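You operate a simulated robot arm through the tools that you are given. There is no shell and no other tool.

Carry out the task below with a simulated robot arm. There is one attempt and no reset: what you move stays moved.

TASK
Make a green rubbing of the dots plate.
Fine: first slide the wooden tray forward, to within a hand's width of the table's edge; plate in it, paper frame on top, the whole pattern; crayon back in its hole.

Only the result counts: the job must be done as asked and must still hold three seconds after the hand-in. Knocking over, shifting, dropping, spilling or breaking anything else fails it.

THE ROBOT
A 6-joint arm with a two-finger parallel gripper, fixed in place. Base frame: the origin is on the floor under the middle of its stand, x ahead of it, y to its left, z up; the work surface is at about z = 0.74. Lengths are in m, angles in rad, forces in N, time in s.
It reaches about 1.313 m from its shoulder. Its first joint turns from -2.897 to 2.897 rad. Payload 3.43 kg.
The TCP is the grasp point between the finger pads, 0.034 m short of the fingertips. In the tool frame z runs along the fingers and y along their closing line. Largest opening 0.128 m; finger width 0.024, thickness 0.012; the body of the gripper, 0.048 by 0.13 m, starts 0.096 m behind the TCP.
Orientation is that of the tool frame in the base frame, as [roll, pitch, yaw] about the fixed x, y, z axes, in that order (R = Rz(yaw) Ry(pitch) Rx(roll)). With the fingers straight down and closing along the base's y, the tool's x points along the base's -x, its y along +y and its z along -z.

THE INTERFACE
- The arm moves only by the tool nudge_tool. Its arguments are lists of equal length, an entry for each row: "delta_rot": the turn, a rotation vector about the base's x, y, z in rad, a list of three; "slide": the shift along the base's x, y, z in m, a list of three; "gripper": the opening, from 0 (shut) to 1 (fully open). In form: {"delta_rot": [[rx, ry, rz], ...], "slide": [[x, y, z], ...], "gripper": [gripper, ...]}. A call has 1 to 20 rows; each row is the pose to reach, as a shift and turn from the pose commanded when the call began. A row lasts 0.2 s, in which the tool goes at most 0.05 m and 0.15 rad; a call with a longer step from one row to the next is refused whole, and so is a gripper value outside its range. A pose out of reach is approached as far as the arm can. The call stops where the force on the tool passes 40 N (or 10 N more than at its start, if that is more) or the arm is blocked; 0.2 s more then pass. The fingers move at their own pace (about 0.153 m/s each) and stop on an object; they squeeze with about 42 N. The grip force told is the motor's: it shows also when the fingers shut on nothing. Time passes only in rows, and 0.2 s behind the last, so rows that repeat a pose let the fingers close. The reply holds the time, the measured pose of the TCP, the force on the tool along the base axes, the opening and the grip force, in the units named above and with some noise, with the torque about the TCP (base axes, N m) and any sound that the robot's microphone picked up, and new pictures: "pictures" is both (left out), scene, wrist or none.
- Cameras (640 x 400 px; columns grow to the right, rows downward): "scene" is fixed at [0.4044, 0.6412, 1.4959]; the picture's right is [-0.90, 0.44, 0.00], its down [0.42, 0.87, -0.24] and it looks along [-0.11, -0.22, -0.97] (base axes); focal length 319 px, centre (320, 200). "wrist" rides on the gripper at [0.076, -0.011, -0.16] in the tool frame; the picture's right is [0.15, 0.99, 0.00], its down [-0.88, 0.13, -0.46] and it looks along [-0.45, 0.07, 0.89] (tool axes); focal length 234 px, centre (320, 200). There is no depth. A picture from a camera that has moved, and an enlarged one, comes with that camera's place and axes in the base frame and with its lens. The place of the scene camera against the robot may be out by one fixed shift of up to 0.025 m in any direction.
- enlarge(camera, box): a new picture of the part [left, top, right, bottom] of that camera's present view, enlarged. No time passes.
- sign_off(): hands the job in; it is judged then, once.

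Places have to be worked out from the pictures, the camera data and where the tool is seen. Open the gripper and draw the arm clear of the work before you hand the job in, unless the task says otherwise.

The tools are called after "Emit:" as name(argument=value, ...) on one line, values as JSON. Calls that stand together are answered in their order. nudge_tool: Moves the arm, as the interface text tells. Its arguments: {"type":"object","properties":{"delta_rot":{"type":"array","items":{"type":"array","items":{"type":"number"}}},"slide":{"type":"array","items":{"type":"array","items":{"type":"number"}}},"gripper":{"type":"array","items":{"type":"number"}},"pictures":{"type":"string","enum":["both","scene","wrist","none"]}},"required":["delta_rot","slide","gripper"]} The other tools are called the same way: enlarge (camera, box) takes an enlarged picture of a part of a camera's view; sign_off () hands the job in.

At the start:

```text
t: 0.0
tcp_pos: [0.2986, 0.496, 1.0962]
tool_rot: [3.141, 0.0, 3.141]
wrist_force: [-0.2, 0.3, -0.9]
moment: [0.0, -0.03, 0.03]
opening: 0.1279
gripper_force: 0.0
```

scene: 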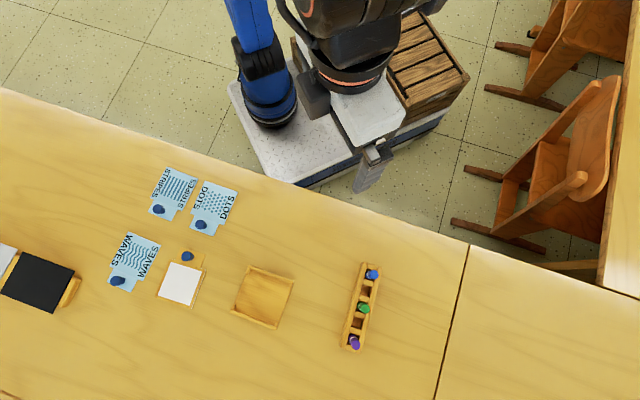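
wrist: 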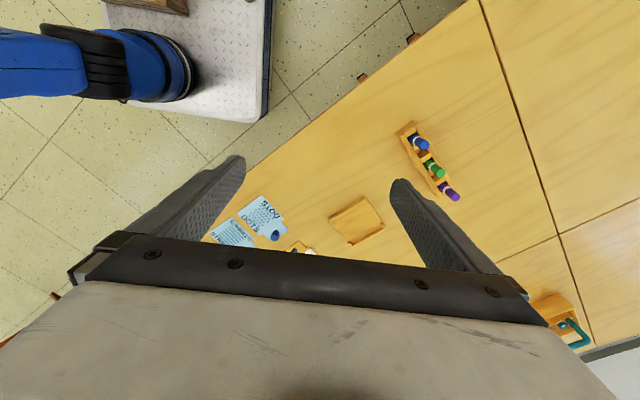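

The scene shows a tray, a paper frame, three plates (stripes, dots, waves) and a crayon holder. I'll take enlarged views to work out positions before moving.

Emit:
enlarge(camera="scene", box=[100, 150, 260, 250])

Emit:
enlarge(camera="scene", box=[90, 225, 250, 325])

Emit:
enlarge(camera="scene", box=[220, 240, 400, 360])

Emit:
enlarge(camera="scene", box=[0, 220, 160, 320])

```text
4.00 times, centred on (180, 200) of scene
camera zoom: at [0.4044, 0.6412, 1.4959], right [-0.9, 0.44, 0.0], down [0.42, 0.87, -0.24], along [-0.11, -0.22, -0.97], focal length 1275 px, centre (880, 200)
```

zoom: 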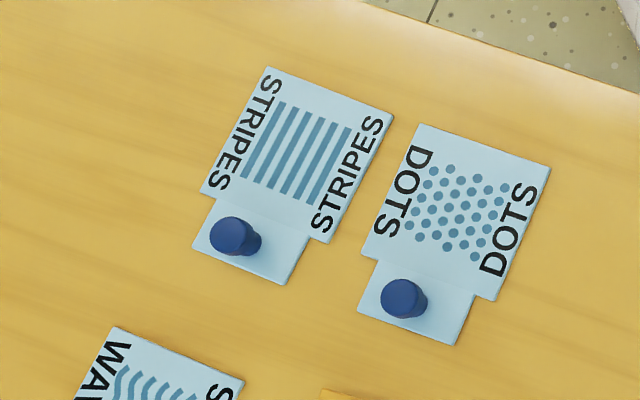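

```text
4.00 times, centred on (170, 275) of scene
camera zoom: at [0.4044, 0.6412, 1.4959], right [-0.9, 0.44, 0.0], down [0.42, 0.87, -0.24], along [-0.11, -0.22, -0.97], focal length 1275 px, centre (920, -100)
```

zoom: 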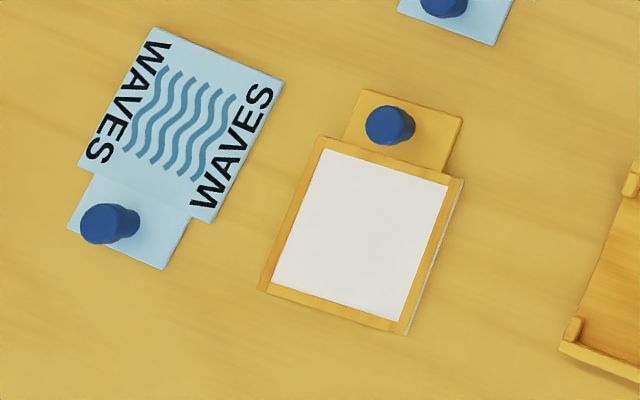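

```text
3.33 times, centred on (310, 300) of scene
camera zoom: at [0.4044, 0.6412, 1.4959], right [-0.9, 0.44, 0.0], down [0.42, 0.87, -0.24], along [-0.11, -0.22, -0.97], focal length 1062 px, centre (353, -133)
```

zoom: 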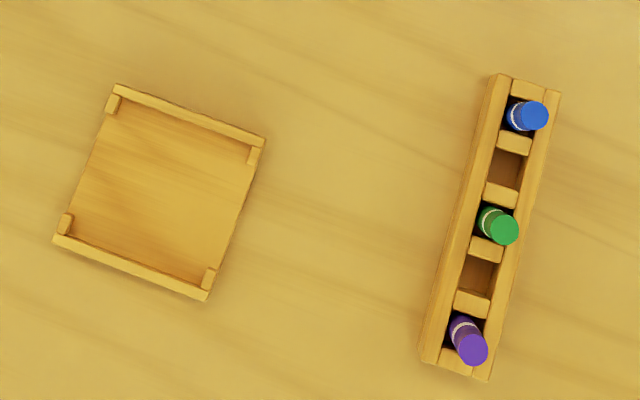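

```text
4.00 times, centred on (80, 270) of scene
camera zoom: at [0.4044, 0.6412, 1.4959], right [-0.9, 0.44, 0.0], down [0.42, 0.87, -0.24], along [-0.11, -0.22, -0.97], focal length 1275 px, centre (1280, -80)
```

zoom: 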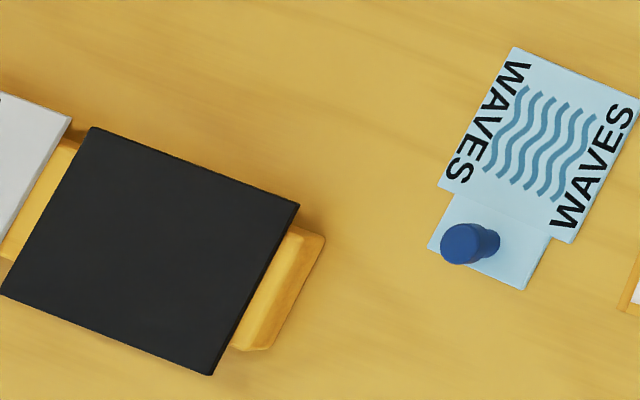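

The tray's two full walls face the edge and the far side, and its open sides lie along the edge direction. The table axes are turned about 45° from the base, with the near edge at roughly x+y≈0.777. I'll turn the tool by -45° and move over the tray for a close look.

Emit:
nudge_tool(delta_rot=[[0, 0, -0.131], [0, 0, -0.262], [0, 0, -0.393], [0, 0, -0.524], [0, 0, -0.655], [0, 0, -0.7854], [0, 0, -0.7854]], slide=[[0.034, 0.015, -0.02], [0.068, 0.03, -0.04], [0.102, 0.045, -0.06], [0.136, 0.06, -0.08], [0.17, 0.075, -0.1], [0.2034, 0.088, -0.12], [0.2034, 0.088, -0.12]], gripper=[1, 1, 1, 1, 1, 1, 1])

```text
t: 1.6
tcp_pos: [0.5015, 0.5829, 0.9745]
tool_rot: [3.141, 0.001, 2.354]
wrist_force: [0.5, -0.1, -0.1]
moment: [-0.01, 0.03, 0.03]
opening: 0.1284
gripper_force: 0.1
camera wrist: at [0.4399, 0.6294, 1.1333], right [0.6, 0.8, 0.0], down [0.71, -0.53, 0.46], along [0.37, -0.27, -0.89], focal length 234 px, centre (320, 200)
```

scene: 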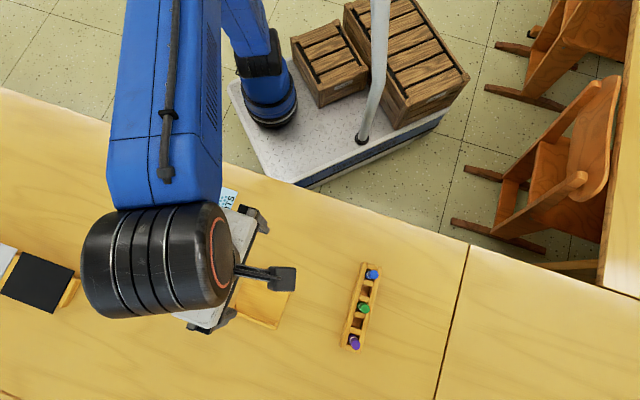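
wrist: 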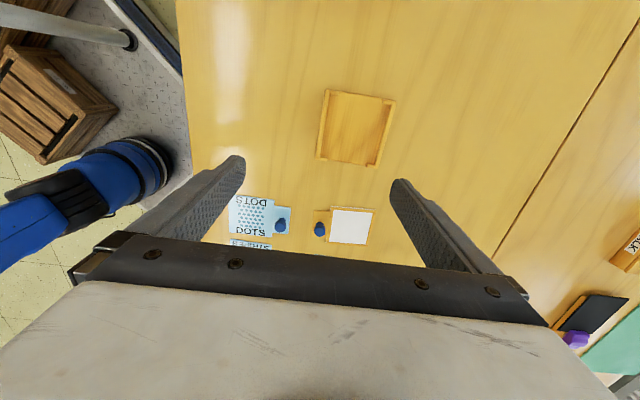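

The tray is in view. I'll enlarge the wrist view to measure its walls and the near edge accurately.

Emit:
enlarge(camera="wrist", box=[280, 70, 440, 190])

Emit:
enlarge(camera="wrist", box=[220, 180, 400, 260])

Emit:
enlarge(camera="wrist", box=[120, 0, 280, 160])

```text
3.33 times, centred on (360, 130) of wrist
camera zoom: at [0.4399, 0.6294, 1.1333], right [0.6, 0.8, 0.0], down [0.71, -0.53, 0.46], along [0.37, -0.27, -0.89], focal length 781 px, centre (187, 433)
```

zoom: 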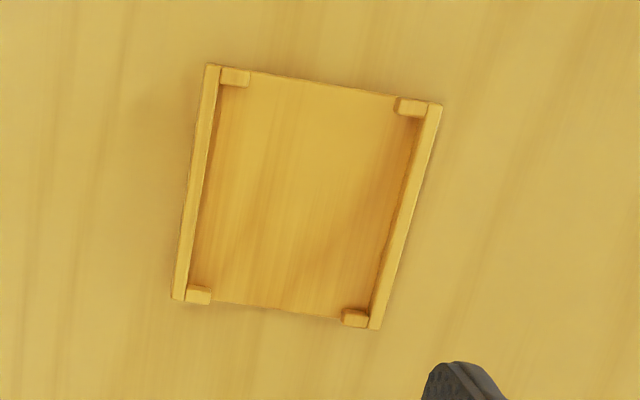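

```text
3.56 times, centred on (310, 220) of wrist
camera zoom: at [0.4399, 0.6294, 1.1333], right [0.6, 0.8, 0.0], down [0.71, -0.53, 0.46], along [0.37, -0.27, -0.89], focal length 833 px, centre (356, 129)
```

zoom: 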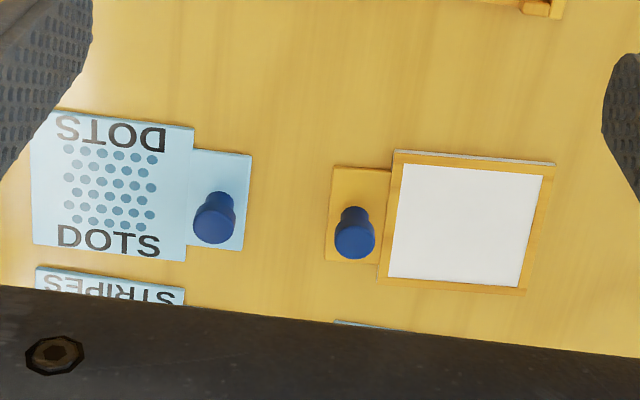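

```text
2.50 times, centred on (200, 80) of wrist
camera zoom: at [0.4399, 0.6294, 1.1333], right [0.6, 0.8, 0.0], down [0.71, -0.53, 0.46], along [0.37, -0.27, -0.89], focal length 585 px, centre (620, 500)
```

zoom: 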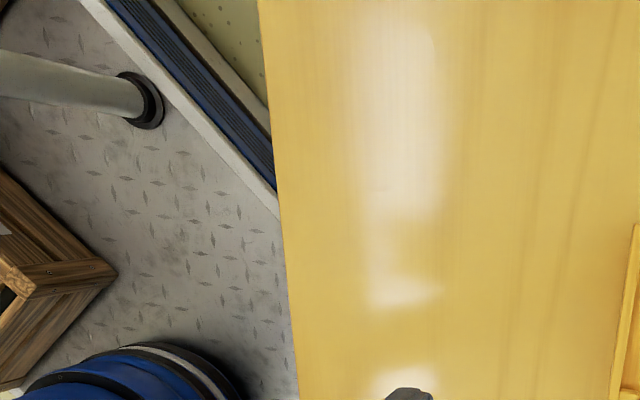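

The wrist camera puts the tray at n≈0.767–0.872 (depth into the table) and e≈0.014–0.122 along it, with the edge at n≈0.554, so it has to come about 0.165 toward the edge. I'll go down over the near wall with the gripper half open and check the alignment.

Emit:
nudge_tool(delta_rot=[[0, 0, 0], [0, 0, 0], [0, 0, 0], [0, 0, 0], [0, 0, 0]], slide=[[-0.0026, 0.0048, -0.035], [-0.0052, 0.0095, -0.07], [-0.0052, 0.0095, -0.105], [-0.0052, 0.0095, -0.14], [-0.0052, 0.0095, -0.14]], gripper=[0.4, 0.4, 0.4, 0.4, 0.4])

```text
t: 2.8
tcp_pos: [0.496, 0.594, 0.835]
tool_rot: [3.141, -0.001, 2.356]
wrist_force: [-0.3, 0.4, 0.5]
moment: [-0.01, -0.02, -0.01]
opening: 0.0514
gripper_force: 0.1
camera wrist: at [0.4343, 0.6394, 0.9938], right [0.6, 0.8, 0.0], down [0.71, -0.53, 0.46], along [0.37, -0.27, -0.89], focal length 234 px, centre (320, 200)
```

scene: 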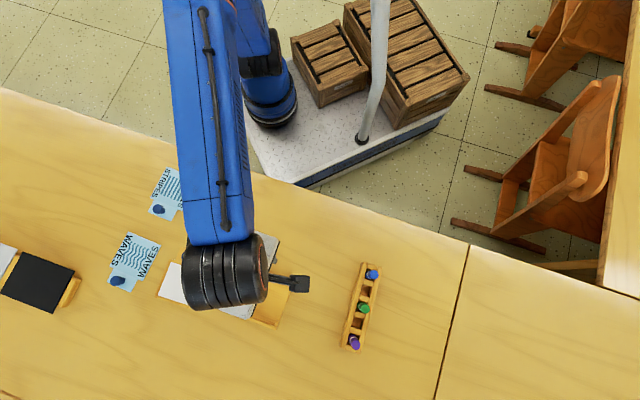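
wrist: 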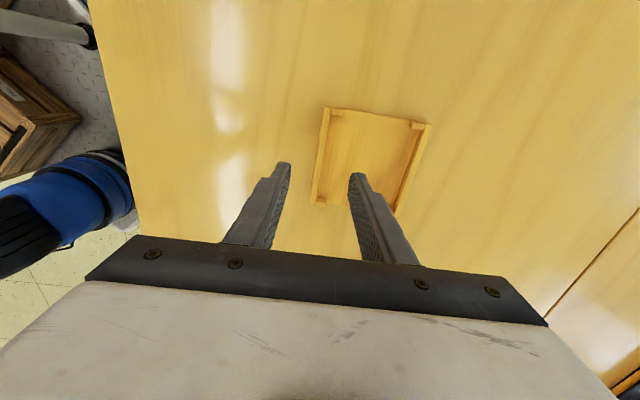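

Both fingers straddle the near wall's line. I'll enlarge the view to triangulate wall height and position.

Emit:
enlarge(camera="wrist", box=[270, 90, 450, 210])

```text
3.33 times, centred on (360, 150) of wrist
camera zoom: at [0.4343, 0.6394, 0.9938], right [0.6, 0.8, 0.0], down [0.71, -0.53, 0.46], along [0.37, -0.27, -0.89], focal length 781 px, centre (187, 367)
```

zoom: 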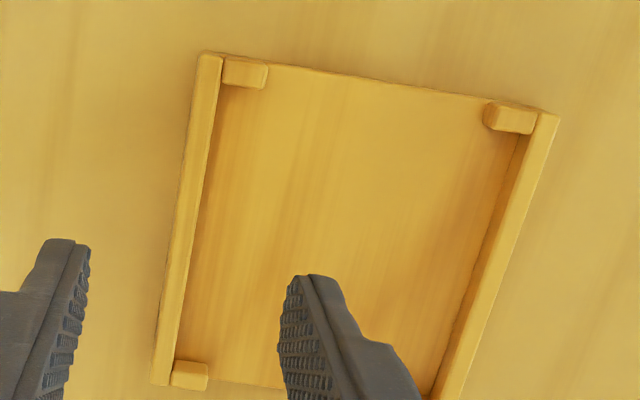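

The wall centre is at n≈0.770, right under the TCP, and its top is at z≈0.755. I'll lower the fingertips to about 0.749, just above the tray floor, and close on the wall.

Emit:
nudge_tool(delta_rot=[[0, 0, 0], [0, 0, 0], [0, 0, 0], [0, 0, 0], [0, 0, 0], [0, 0, 0], [0, 0, 0]], slide=[[0, 0, -0.02], [0, 0, -0.04], [0, 0, -0.047], [0, 0, -0.052], [0, 0, -0.052], [0, 0, -0.052], [0, 0, -0.052]], gripper=[0.4, 0.4, 0.4, 0.4, 0.2, 0.0, 0.0])

```text
t: 4.4
tcp_pos: [0.4958, 0.5934, 0.7829]
tool_rot: [3.141, 0.0, 2.357]
wrist_force: [0.4, 0.4, 0.4]
moment: [0.07, 0.03, -0.14]
opening: 0.0066
gripper_force: 40.7
camera wrist: at [0.4345, 0.6397, 0.9415], right [0.6, 0.8, 0.0], down [0.71, -0.53, 0.46], along [0.37, -0.27, -0.89], focal length 234 px, centre (320, 200)
```

scene: 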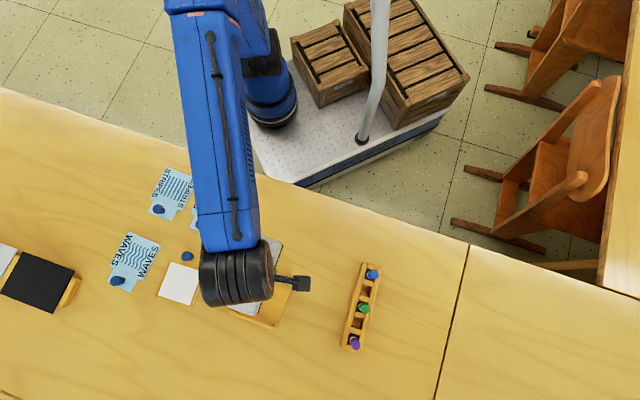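
wrist: 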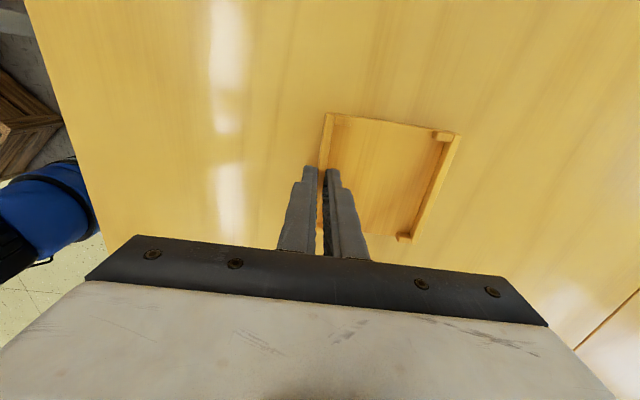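

The wall is gripped: opening 6.6 mm at 41 N. Now I'll drag the tray about 0.165 m straight toward the table's edge.

Emit:
nudge_tool(delta_rot=[[0, 0, 0], [0, 0, 0], [0, 0, 0], [0, 0, 0], [0, 0, 0], [0, 0, 0], [0, 0, 0], [0, 0, 0], [0, 0, 0], [0, 0, 0], [0, 0, 0]], slide=[[-0.0117, -0.0117, 0], [-0.0233, -0.0233, 0], [-0.035, -0.035, 0], [-0.0467, -0.0467, 0], [-0.0583, -0.0583, 0], [-0.07, -0.07, 0], [-0.0817, -0.0817, 0], [-0.0933, -0.0933, 0], [-0.105, -0.105, 0], [-0.1167, -0.1167, 0], [-0.1167, -0.1167, 0]], gripper=[0, 0, 0, 0, 0, 0, 0, 0, 0, 0, 0])

```text
t: 6.8
tcp_pos: [0.3791, 0.4756, 0.7837]
tool_rot: [-3.141, -0.001, 2.357]
wrist_force: [2.5, -1.4, 6.5]
moment: [0.02, -0.04, 0.0]
opening: 0.0068
gripper_force: 40.4
camera wrist: at [0.3174, 0.5217, 0.9415], right [0.6, 0.8, 0.0], down [0.71, -0.53, 0.46], along [0.37, -0.27, -0.89], focal length 234 px, centre (320, 200)
```

scene: 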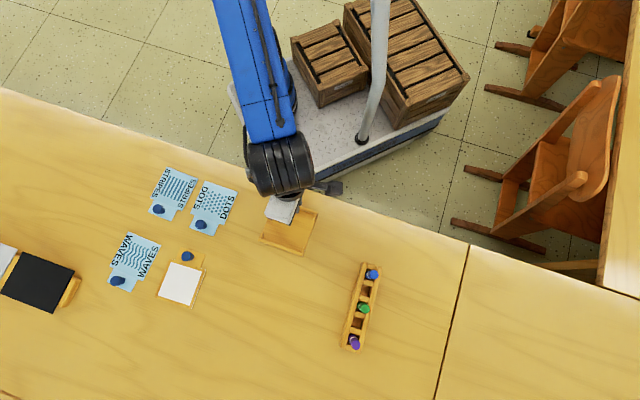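
wrist: 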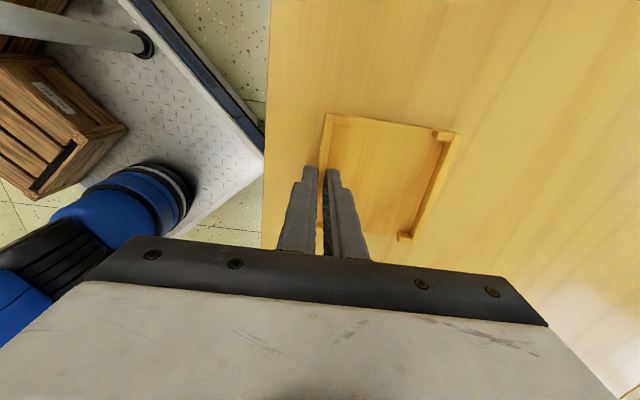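

The tray slid with the gripper, and its near wall is now at n≈0.601, about 4.7 cm from the edge. I'll release, rise straight up, and look at the result.

Emit:
nudge_tool(delta_rot=[[0, 0, 0], [0, 0, 0], [0, 0, 0], [0, 0, 0], [0, 0, 0], [0, 0, 0], [0, 0, 0]], slide=[[0, 0, 0], [0, 0, 0], [0, 0, 0.03], [0, 0, 0.07], [0, 0, 0.11], [0, 0, 0.15], [0, 0, 0.15]], gripper=[0.25, 0.25, 0.25, 0.3, 0.4, 0.4, 0.4])

```text
t: 8.4
tcp_pos: [0.3795, 0.4768, 0.9329]
tool_rot: [-3.141, 0.001, 2.356]
wrist_force: [1.3, -1.0, 0.3]
moment: [0.03, -0.01, -0.02]
opening: 0.0511
gripper_force: 0.1
camera wrist: at [0.3176, 0.523, 1.0916], right [0.6, 0.8, 0.0], down [0.71, -0.53, 0.46], along [0.37, -0.27, -0.89], focal length 234 px, centre (320, 200)
```

scene: 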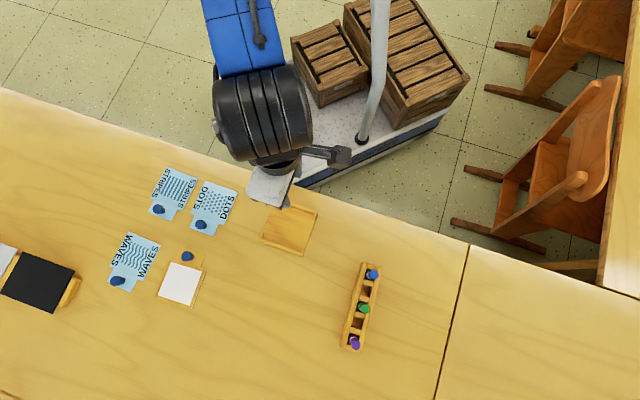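
wrist: 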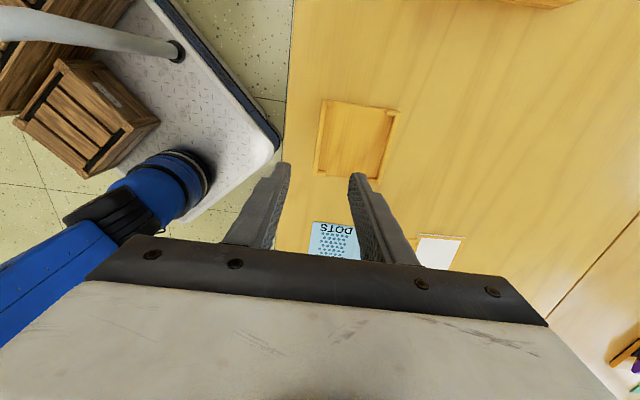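

The tray sits near the edge and looks square to it. I'll enlarge to measure its exact place.

Emit:
enlarge(camera="wrist", box=[270, 80, 430, 180])

Emit:
enlarge(camera="scene", box=[220, 170, 380, 270])

```text
4.00 times, centred on (350, 130) of wrist
camera zoom: at [0.3176, 0.523, 1.0916], right [0.6, 0.8, 0.0], down [0.71, -0.53, 0.46], along [0.37, -0.27, -0.89], focal length 937 px, centre (200, 480)
```

zoom: 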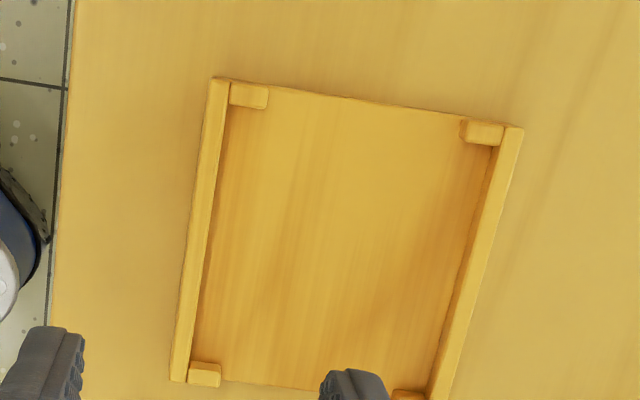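

```text
4.00 times, centred on (300, 220) of scene
camera zoom: at [0.4044, 0.6412, 1.4959], right [-0.9, 0.44, 0.0], down [0.42, 0.87, -0.24], along [-0.11, -0.22, -0.97], focal length 1275 px, centre (400, 120)
```

zoom: 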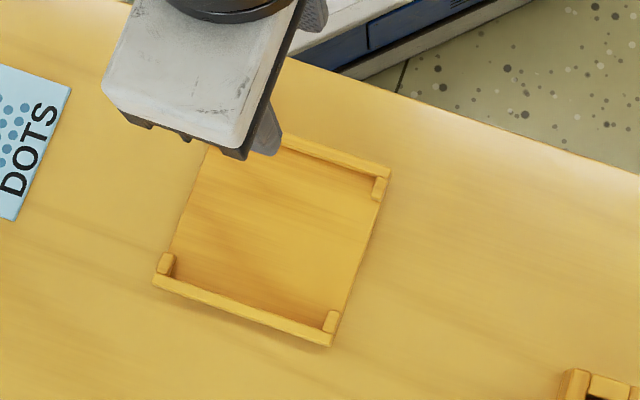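

The tray is at n 0.602–0.708, e 0.014–0.122, aligned with the edge and about 4.8 cm from it. Next I'll move over the dots plate's knob for a close look.

Emit:
nudge_tool(delta_rot=[[0, 0, 0], [0, 0, 0], [0, 0, 0], [0, 0, 0], [0, 0, 0], [0, 0, 0]], slide=[[0.042, -0.012, 0], [0.084, -0.024, 0], [0.126, -0.036, 0], [0.168, -0.048, -0.01], [0.2107, -0.0599, -0.02], [0.2107, -0.0599, -0.02]], gripper=[0.6, 0.6, 0.6, 0.6, 0.6, 0.6])

```text
t: 9.8
tcp_pos: [0.5884, 0.4157, 0.9134]
tool_rot: [3.141, 0.001, 2.357]
wrist_force: [-0.2, -0.1, 0.4]
moment: [-0.01, -0.02, 0.0]
opening: 0.0769
gripper_force: 0.0
camera wrist: at [0.5281, 0.4629, 1.0713], right [0.6, 0.8, 0.0], down [0.71, -0.53, 0.46], along [0.37, -0.27, -0.89], focal length 234 px, centre (320, 200)
```

scene: 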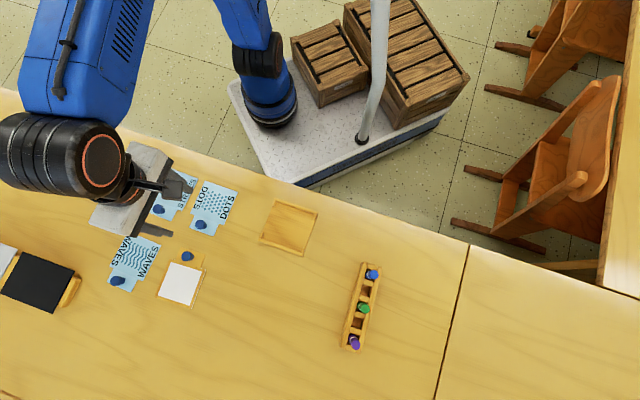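
wrist: 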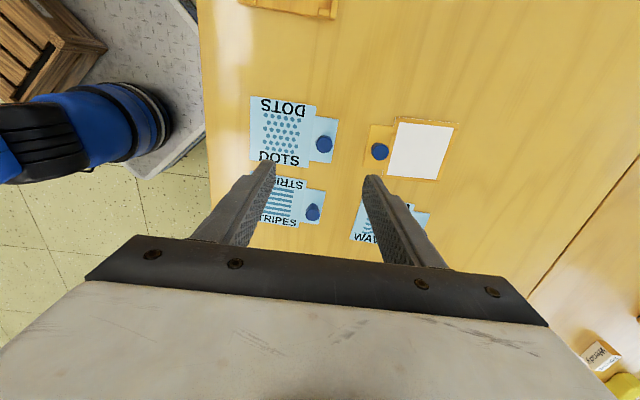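

Emit:
enlarge(camera="wrist", box=[235, 85, 395, 185])

Emit:
enlarge(camera="wrist", box=[340, 95, 500, 195])

```text
4.00 times, centred on (315, 135) of wrist
camera zoom: at [0.5281, 0.4629, 1.0713], right [0.6, 0.8, 0.0], down [0.71, -0.53, 0.46], along [0.37, -0.27, -0.89], focal length 937 px, centre (340, 460)
```

zoom: 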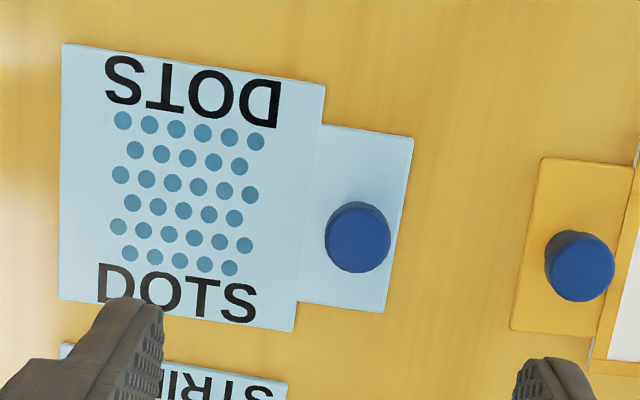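

```text
4.00 times, centred on (420, 145) of wrist
camera zoom: at [0.5281, 0.4629, 1.0713], right [0.6, 0.8, 0.0], down [0.71, -0.53, 0.46], along [0.37, -0.27, -0.89], focal length 937 px, centre (-80, 420)
```

zoom: 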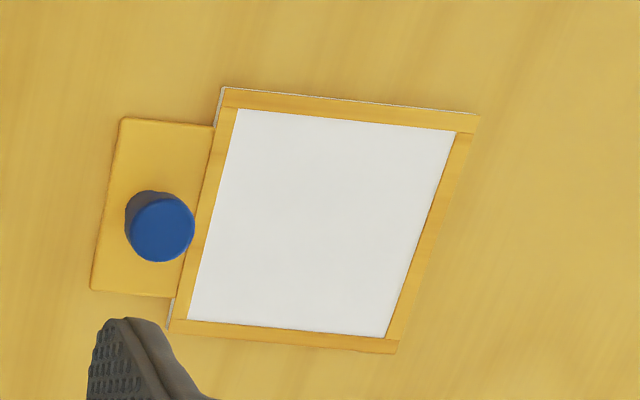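

The dots plate body is 0.085 m square, aligned with the table, at n 0.615–0.700, e −0.163 to −0.078. Its knob is at about n=0.716, e=−0.120 with the top near z≈0.77. I'll go down above the knob with a narrower opening and check.

Emit:
nudge_tool(delta_rot=[[0, 0, 0], [0, 0, 0], [0, 0, 0], [0, 0, 0]], slide=[[0.0014, 0.0028, -0.03], [0.0028, 0.0057, -0.06], [0.0028, 0.0057, -0.083], [0.0028, 0.0057, -0.083]], gripper=[0.4, 0.4, 0.4, 0.4], pictures="wrist")

Emit:
enlarge(camera="wrist", box=[220, 80, 420, 205])

```text
t: 10.8
tcp_pos: [0.5929, 0.4226, 0.8299]
tool_rot: [-3.141, -0.001, 2.356]
wrist_force: [0.9, -0.2, 0.0]
moment: [0.01, -0.02, 0.0]
opening: 0.0512
gripper_force: 0.1
camera wrist: at [0.5313, 0.4692, 0.9889], right [0.6, 0.8, 0.0], down [0.71, -0.53, 0.46], along [0.37, -0.27, -0.89], focal length 234 px, centre (320, 200)
```

wrist: 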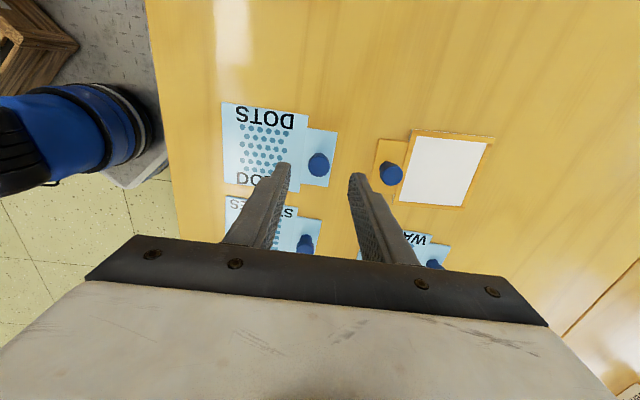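

```text
3.20 times, centred on (320, 142) of wrist
camera zoom: at [0.5313, 0.4692, 0.9889], right [0.6, 0.8, 0.0], down [0.71, -0.53, 0.46], along [0.37, -0.27, -0.89], focal length 749 px, centre (320, 384)
```

zoom: 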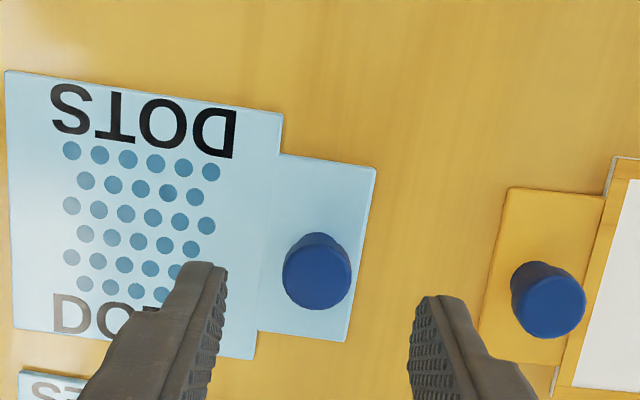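

The knob is centred at n≈0.7165, e≈−0.120, essentially beneath the TCP. I'll descend until the fingertips are about 6 mm above the tab and close on it.

Emit:
nudge_tool(delta_rot=[[0, 0, 0], [0, 0, 0], [0, 0, 0], [0, 0, 0], [0, 0, 0], [0, 0, 0]], slide=[[-0.0012, -0.0012, -0.025], [-0.0012, -0.0012, -0.04], [-0.0012, -0.0012, -0.046], [-0.0012, -0.0012, -0.046], [-0.0012, -0.0012, -0.046], [-0.0012, -0.0012, -0.046]], gripper=[0.4, 0.4, 0.4, 0.2, 0, 0], pictures="wrist")

Emit:
enlarge(camera="wrist", box=[200, 90, 440, 240])

```text
t: 12.2
tcp_pos: [0.5913, 0.4206, 0.7846]
tool_rot: [-3.141, 0.0, 2.357]
wrist_force: [-0.3, 0.4, 0.1]
moment: [-0.03, 0.01, 0.01]
opening: 0.0198
gripper_force: 41.9
camera wrist: at [0.5304, 0.4676, 0.9429], right [0.6, 0.8, 0.0], down [0.71, -0.53, 0.46], along [0.37, -0.27, -0.89], focal length 234 px, centre (320, 200)
```

wrist: 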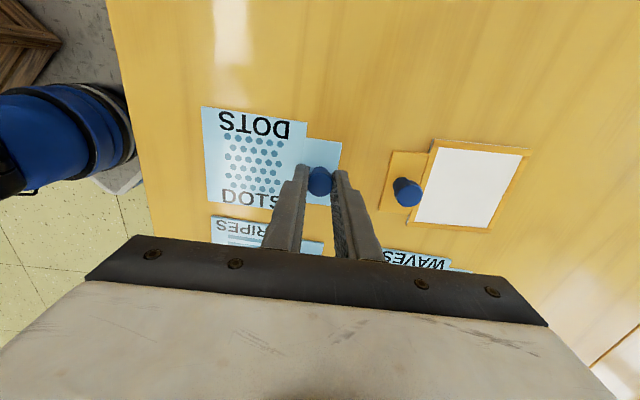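

```text
2.67 times, centred on (320, 165) of wrist
camera zoom: at [0.5304, 0.4676, 0.9429], right [0.6, 0.8, 0.0], down [0.71, -0.53, 0.46], along [0.37, -0.27, -0.89], focal length 624 px, centre (320, 293)
```

zoom: 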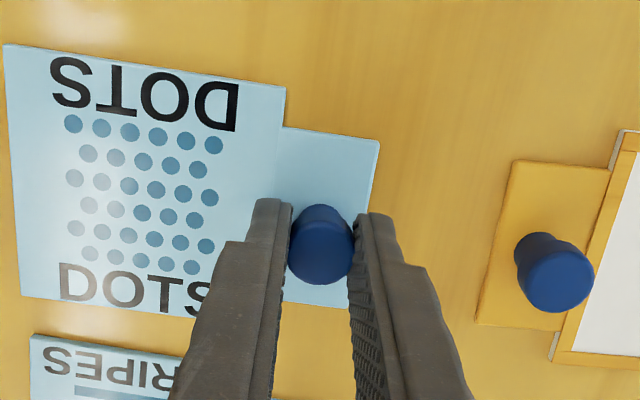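

The knob is gripped (opening 19.8 mm), with the plate centre 0.058 m on the −n side of the TCP. I'll lift slightly to see whether the plate hangs level.

Emit:
nudge_tool(delta_rot=[[0, 0, 0], [0, 0, 0], [0, 0, 0], [0, 0, 0]], slide=[[0, 0, 0.02], [0, 0, 0.05], [0, 0, 0.09], [0, 0, 0.09]], gripper=[0, 0, 0, 0])

Emit:
enlarge(camera="wrist", box=[200, 90, 440, 240])

```text
t: 13.2
tcp_pos: [0.5921, 0.421, 0.8755]
tool_rot: [-3.141, -0.001, 2.356]
wrist_force: [-0.3, 0.1, -0.5]
moment: [-0.01, 0.02, 0.0]
opening: 0.0197
gripper_force: 41.4
camera wrist: at [0.5308, 0.4677, 1.0335], right [0.6, 0.8, 0.0], down [0.72, -0.53, 0.46], along [0.37, -0.27, -0.89], focal length 234 px, centre (320, 200)
```

scene: 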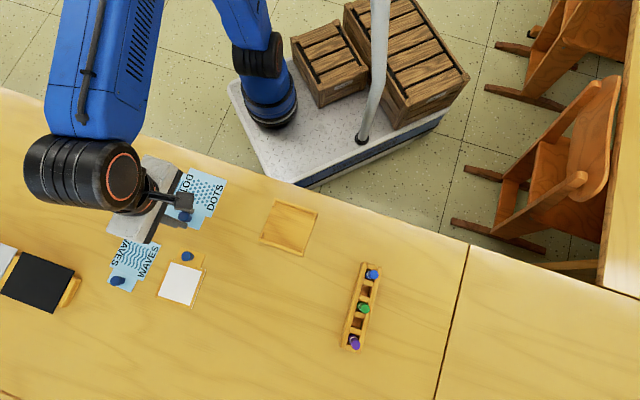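
wrist: 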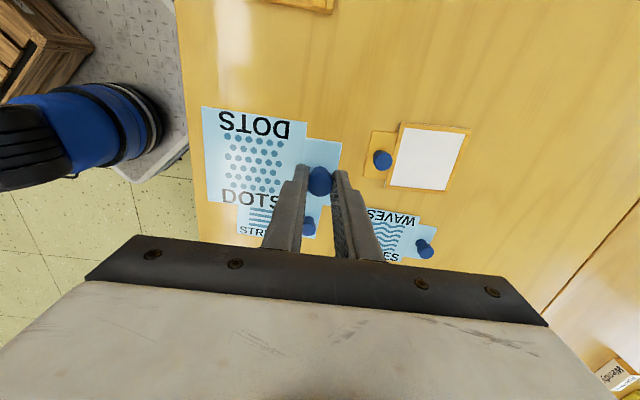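

```text
2.67 times, centred on (320, 165) of wrist
camera zoom: at [0.5308, 0.4677, 1.0335], right [0.6, 0.8, 0.0], down [0.72, -0.53, 0.46], along [0.37, -0.27, -0.89], focal length 624 px, centre (320, 293)
```

zoom: 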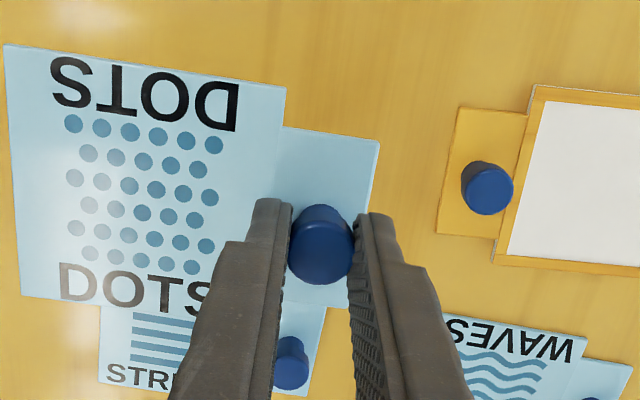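

The plate hangs level and hasn't moved in the grip. I'll carry it over the tray at this height while turning it 90° counter-clockwise, so the tab exits the tray's +e opening.

Emit:
nudge_tool(delta_rot=[[0, 0, 0.131], [0, 0, 0.262], [0, 0, 0.393], [0, 0, 0.524], [0, 0, 0.6545], [0, 0, 0.7854], [0, 0, 0.916], [0, 0, 1.047], [0, 0, 1.178], [0, 0, 1.309], [0, 0, 1.44], [0, 0, 1.5708], [0, 0, 1.5708]], slide=[[-0.0182, 0.0109, 0], [-0.0363, 0.0218, 0], [-0.0545, 0.0328, 0], [-0.0726, 0.0437, 0], [-0.0908, 0.0546, 0], [-0.109, 0.0655, 0], [-0.1271, 0.0764, 0], [-0.1453, 0.0873, 0], [-0.1634, 0.0983, 0], [-0.1816, 0.1092, 0], [-0.1997, 0.1201, 0], [-0.2179, 0.131, 0], [-0.2179, 0.131, 0]], gripper=[0, 0, 0, 0, 0, 0, 0, 0, 0, 0, 0, 0, 0])

Emit:
enlarge(camera="wrist", box=[160, 60, 480, 260])

Emit:
enlarge(camera="scene", box=[200, 160, 360, 260])

```text
t: 16.0
tcp_pos: [0.3726, 0.5526, 0.8745]
tool_rot: [3.141, -0.001, -2.355]
wrist_force: [-0.4, 0.3, -0.8]
moment: [0.04, 0.05, 0.03]
opening: 0.0199
gripper_force: 42.3
camera wrist: at [0.328, 0.4916, 1.0333], right [-0.8, 0.59, 0.0], down [0.53, 0.72, 0.46], along [0.27, 0.37, -0.89], focal length 234 px, centre (320, 200)
```

scene: 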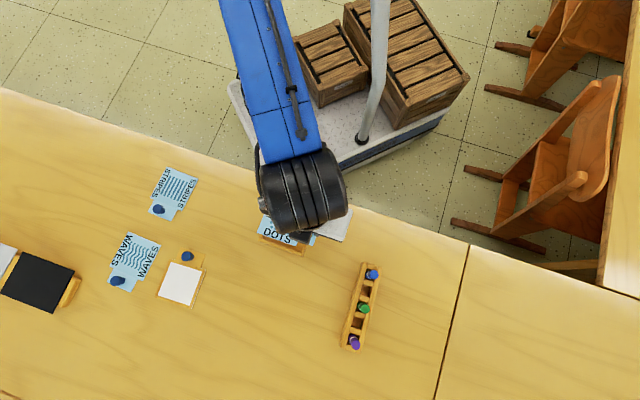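
wrist: 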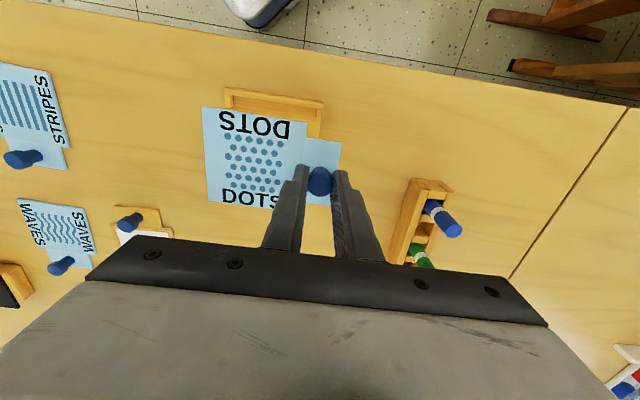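

```text
2.00 times, centred on (320, 160) of wrist
camera zoom: at [0.328, 0.4916, 1.0333], right [-0.8, 0.59, 0.0], down [0.53, 0.72, 0.46], along [0.27, 0.37, -0.89], focal length 468 px, centre (320, 280)
```

zoom: 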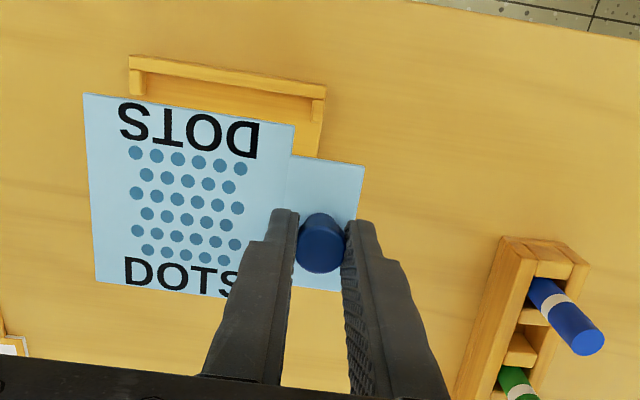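

```text
4.00 times, centred on (280, 210) of scene
camera zoom: at [0.4044, 0.6412, 1.4959], right [-0.9, 0.44, 0.0], down [0.42, 0.87, -0.24], along [-0.11, -0.22, -0.97], focal length 1275 px, centre (480, 160)
```

zoom: 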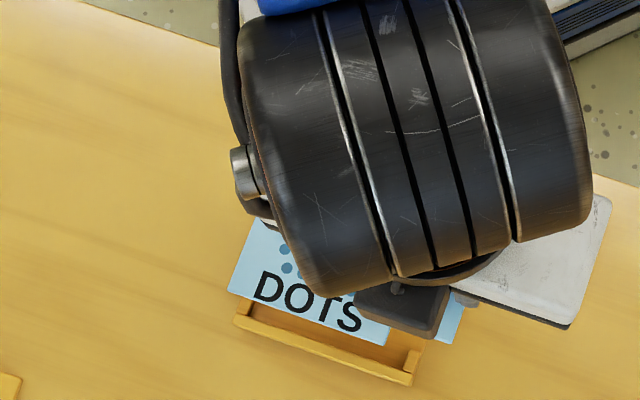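

The plate is above the tray and turned correctly. By the readings it needs about 1 mm of correction, so I'll shift and lower until its underside is just above the walls, then check.

Emit:
nudge_tool(delta_rot=[[0, 0, 0], [0, 0, 0], [0, 0, 0], [0, 0, 0]], slide=[[0.0013, 0, -0.03], [0.0013, 0, -0.055], [0.0013, 0, -0.07], [0.0013, 0, -0.07]], gripper=[0, 0, 0, 0], pictures="wrist")

Emit:
enlarge(camera="wrist", box=[160, 60, 400, 210])

Emit:
enlarge(camera="scene", box=[220, 180, 340, 260])

```text
t: 17.0
tcp_pos: [0.375, 0.5518, 0.8051]
tool_rot: [3.141, -0.001, -2.356]
wrist_force: [-0.1, 0.2, -1.5]
moment: [0.04, -0.01, -0.01]
opening: 0.0196
gripper_force: 42.3
camera wrist: at [0.3294, 0.4913, 0.9635], right [-0.8, 0.6, 0.0], down [0.53, 0.71, 0.46], along [0.27, 0.37, -0.89], focal length 234 px, centre (320, 200)
```

wrist: 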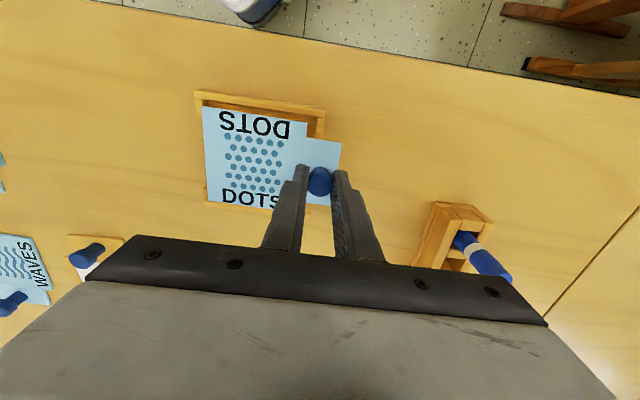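

```text
2.67 times, centred on (280, 135) of wrist
camera zoom: at [0.3294, 0.4913, 0.9635], right [-0.8, 0.6, 0.0], down [0.53, 0.71, 0.46], along [0.27, 0.37, -0.89], focal length 624 px, centre (427, 373)
```

zoom: 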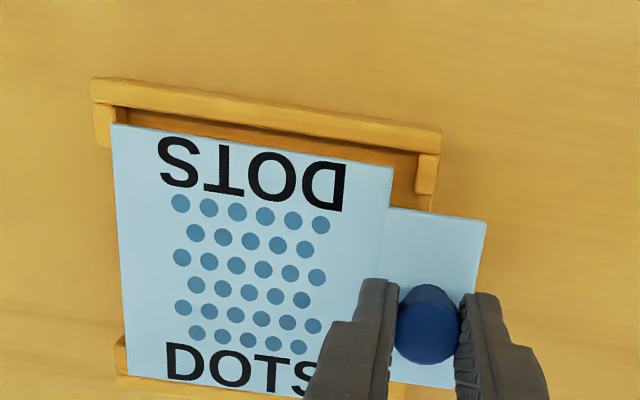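

```text
5.00 times, centred on (280, 220) of scene
camera zoom: at [0.4044, 0.6412, 1.4959], right [-0.9, 0.44, 0.0], down [0.42, 0.87, -0.24], along [-0.11, -0.22, -0.97], focal length 1594 px, centre (520, 100)
```

zoom: 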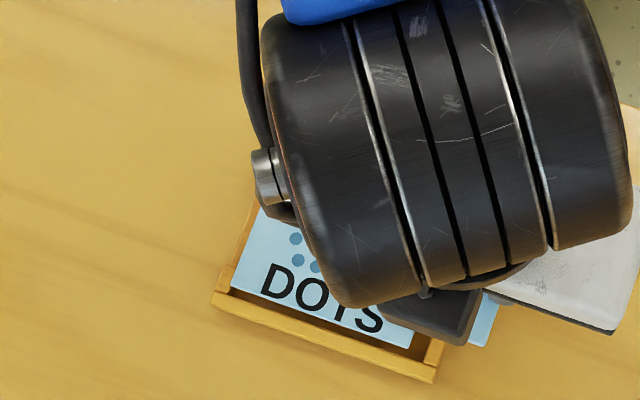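

The plate is centred in n but about 2 mm toward −e of the tray's centre. I'll shift it +e by 1.8 mm and lower to just above the expected floor contact.

Emit:
nudge_tool(delta_rot=[[0, 0, 0], [0, 0, 0], [0, 0, 0], [0, 0, 0]], slide=[[-0.0013, 0.0013, 0], [-0.0013, 0.0013, -0.007], [-0.0013, 0.0013, -0.013], [-0.0013, 0.0013, -0.013]], gripper=[0, 0, 0, 0], pictures="wrist")

Emit:
enlarge(camera="wrist", box=[160, 60, 400, 210])

```text
t: 18.0
tcp_pos: [0.3722, 0.5526, 0.7922]
tool_rot: [3.14, 0.001, -2.356]
wrist_force: [-0.7, 1.6, 4.5]
moment: [-0.04, 0.05, -0.01]
opening: 0.0197
gripper_force: 41.6
camera wrist: at [0.3278, 0.4923, 0.9504], right [-0.8, 0.6, 0.0], down [0.53, 0.71, 0.46], along [0.27, 0.37, -0.89], focal length 234 px, centre (320, 200)
```

wrist: 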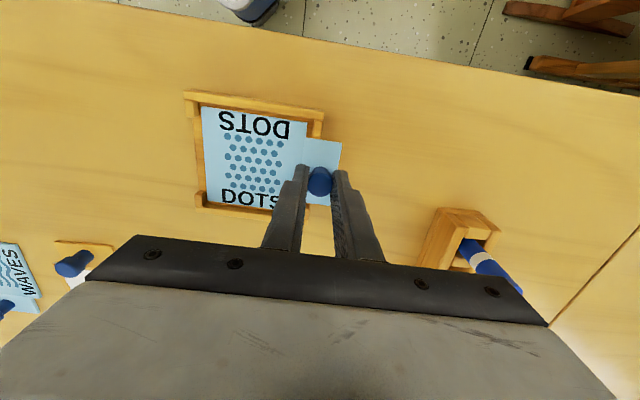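

```text
2.67 times, centred on (280, 135) of wrist
camera zoom: at [0.3278, 0.4923, 0.9504], right [-0.8, 0.6, 0.0], down [0.53, 0.71, 0.46], along [0.27, 0.37, -0.89], focal length 624 px, centre (427, 373)
```

zoom: 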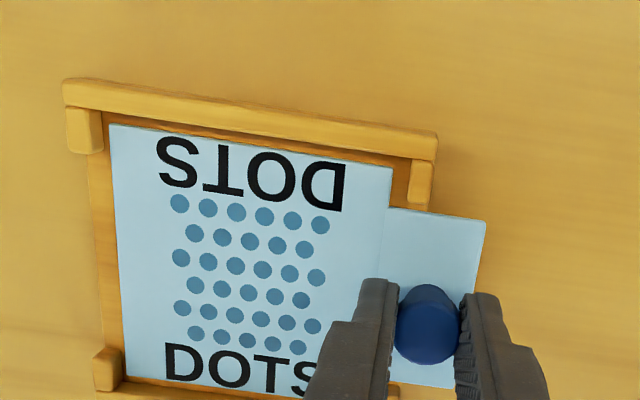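

The plate is inside the walls and a 4.5 N upward force shows it's touching the tray floor. I'll nudge +e by 1 mm, settle it, release, and rise.

Emit:
nudge_tool(delta_rot=[[0, 0, 0], [0, 0, 0], [0, 0, 0], [0, 0, 0], [0, 0, 0], [0, 0, 0], [0, 0, 0], [0, 0, 0]], slide=[[-0.0007, 0.0007, 0], [-0.0007, 0.0007, -0.001], [-0.0007, 0.0007, -0.001], [-0.0007, 0.0007, -0.001], [-0.0007, 0.0007, 0.02], [-0.0007, 0.0007, 0.06], [-0.0007, 0.0007, 0.1], [-0.0007, 0.0007, 0.1]], gripper=[0, 0, 0.35, 0.35, 0.35, 0.4, 0.4, 0.4])

Emit:
enlarge(camera="wrist", box=[200, 60, 400, 185])

```text
t: 19.8
tcp_pos: [0.3737, 0.5512, 0.8925]
tool_rot: [-3.141, 0.0, -2.355]
wrist_force: [-0.3, -0.6, -0.6]
moment: [0.01, -0.01, 0.01]
opening: 0.0513
gripper_force: 0.1
camera wrist: at [0.328, 0.4922, 1.0501], right [-0.8, 0.6, 0.0], down [0.53, 0.72, 0.46], along [0.27, 0.37, -0.89], focal length 234 px, centre (320, 200)
```

scene: 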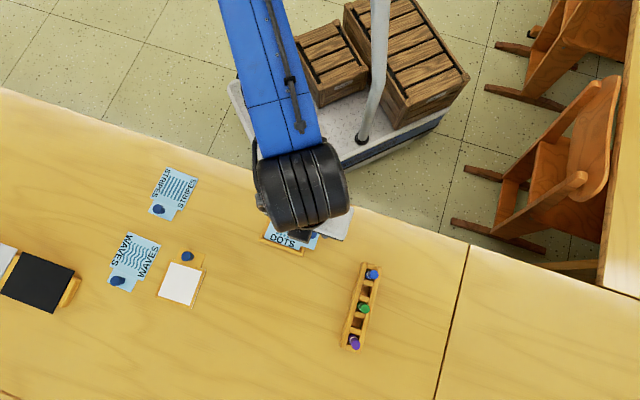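
wrist: 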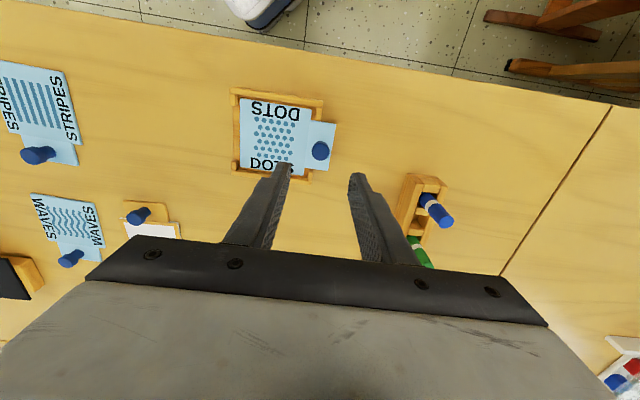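

```text
3.20 times, centred on (300, 122) of wrist
camera zoom: at [0.328, 0.4922, 1.0501], right [-0.8, 0.6, 0.0], down [0.53, 0.72, 0.46], along [0.27, 0.37, -0.89], focal length 749 px, centre (384, 448)
```

zoom: 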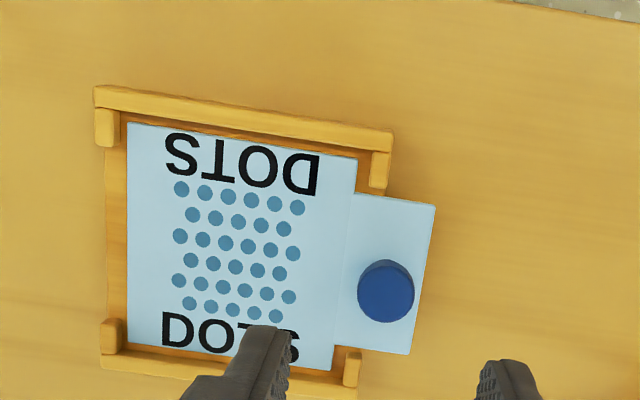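

The plate lies flat in the tray with its tab through the +e opening. Next I'll move over the paper frame's knob, turning the tool to the frame's own slight tilt (about 0.06 rad).

Emit:
nudge_tool(delta_rot=[[0, 0, -0.126], [0, 0, -0.252], [0, 0, -0.378], [0, 0, -0.504], [0, 0, -0.63], [0, 0, -0.756], [0, 0, -0.881], [0, 0, -1.007], [0, 0, -1.133], [0, 0, -1.259], [0, 0, -1.385], [0, 0, -1.5108], [0, 0, -1.5108]], slide=[[0.0223, -0.0066, 0.01], [0.0445, -0.0133, 0.02], [0.0668, -0.0199, 0.02], [0.089, -0.0265, 0.02], [0.1113, -0.0331, 0.02], [0.1336, -0.0398, 0.02], [0.1558, -0.0464, 0.02], [0.1781, -0.053, 0.02], [0.2003, -0.0596, 0.02], [0.2226, -0.0663, 0.02], [0.2448, -0.0729, 0.01], [0.2671, -0.0795, 0.0], [0.2671, -0.0795, 0.0]], gripper=[0.4, 0.4, 0.4, 0.4, 0.4, 0.4, 0.4, 0.4, 0.4, 0.4, 0.4, 0.4, 0.4])

Emit:
enlarge(camera="wrist", box=[260, 80, 460, 205])

Emit:
enlarge(camera="scene", box=[220, 180, 340, 260])

```text
t: 22.6
tcp_pos: [0.64, 0.474, 0.8923]
tool_rot: [-3.141, -0.001, 2.415]
wrist_force: [0.3, -0.8, 0.0]
moment: [0.03, 0.01, 0.01]
opening: 0.0515
gripper_force: 0.0
camera wrist: at [0.5765, 0.5168, 1.0496], right [0.55, 0.84, 0.0], down [0.74, -0.49, 0.46], along [0.38, -0.25, -0.89], focal length 234 px, centre (320, 200)
```

scene: 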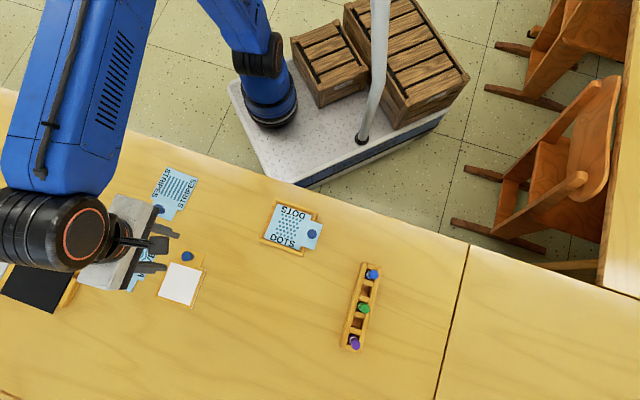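
wrist: 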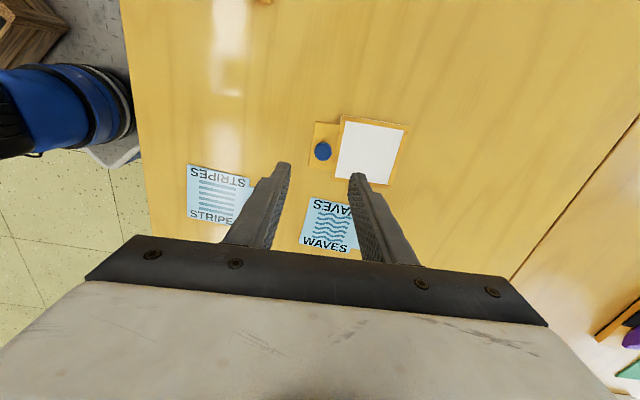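

```text
3.20 times, centred on (360, 142) of wrist
camera zoom: at [0.5765, 0.5168, 1.0496], right [0.55, 0.84, 0.0], down [0.74, -0.49, 0.46], along [0.38, -0.25, -0.89], focal length 749 px, centre (192, 384)
```

zoom: 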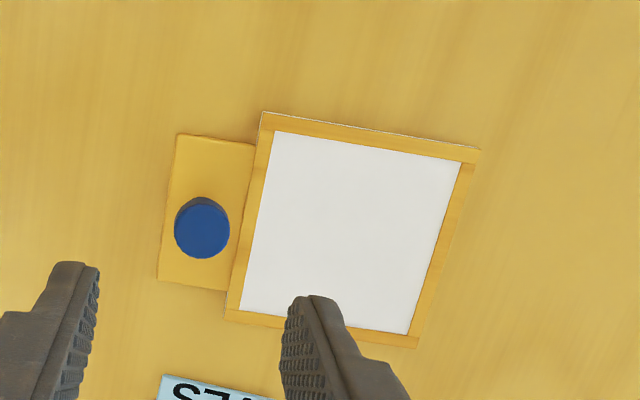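

```text
5.00 times, centred on (280, 220) of scene
camera zoom: at [0.4044, 0.6412, 1.4959], right [-0.9, 0.44, 0.0], down [0.42, 0.87, -0.24], along [-0.11, -0.22, -0.97], focal length 1594 px, centre (520, 100)
```

zoom: 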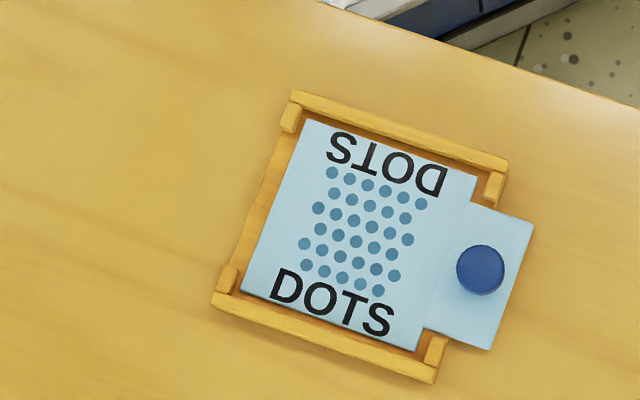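

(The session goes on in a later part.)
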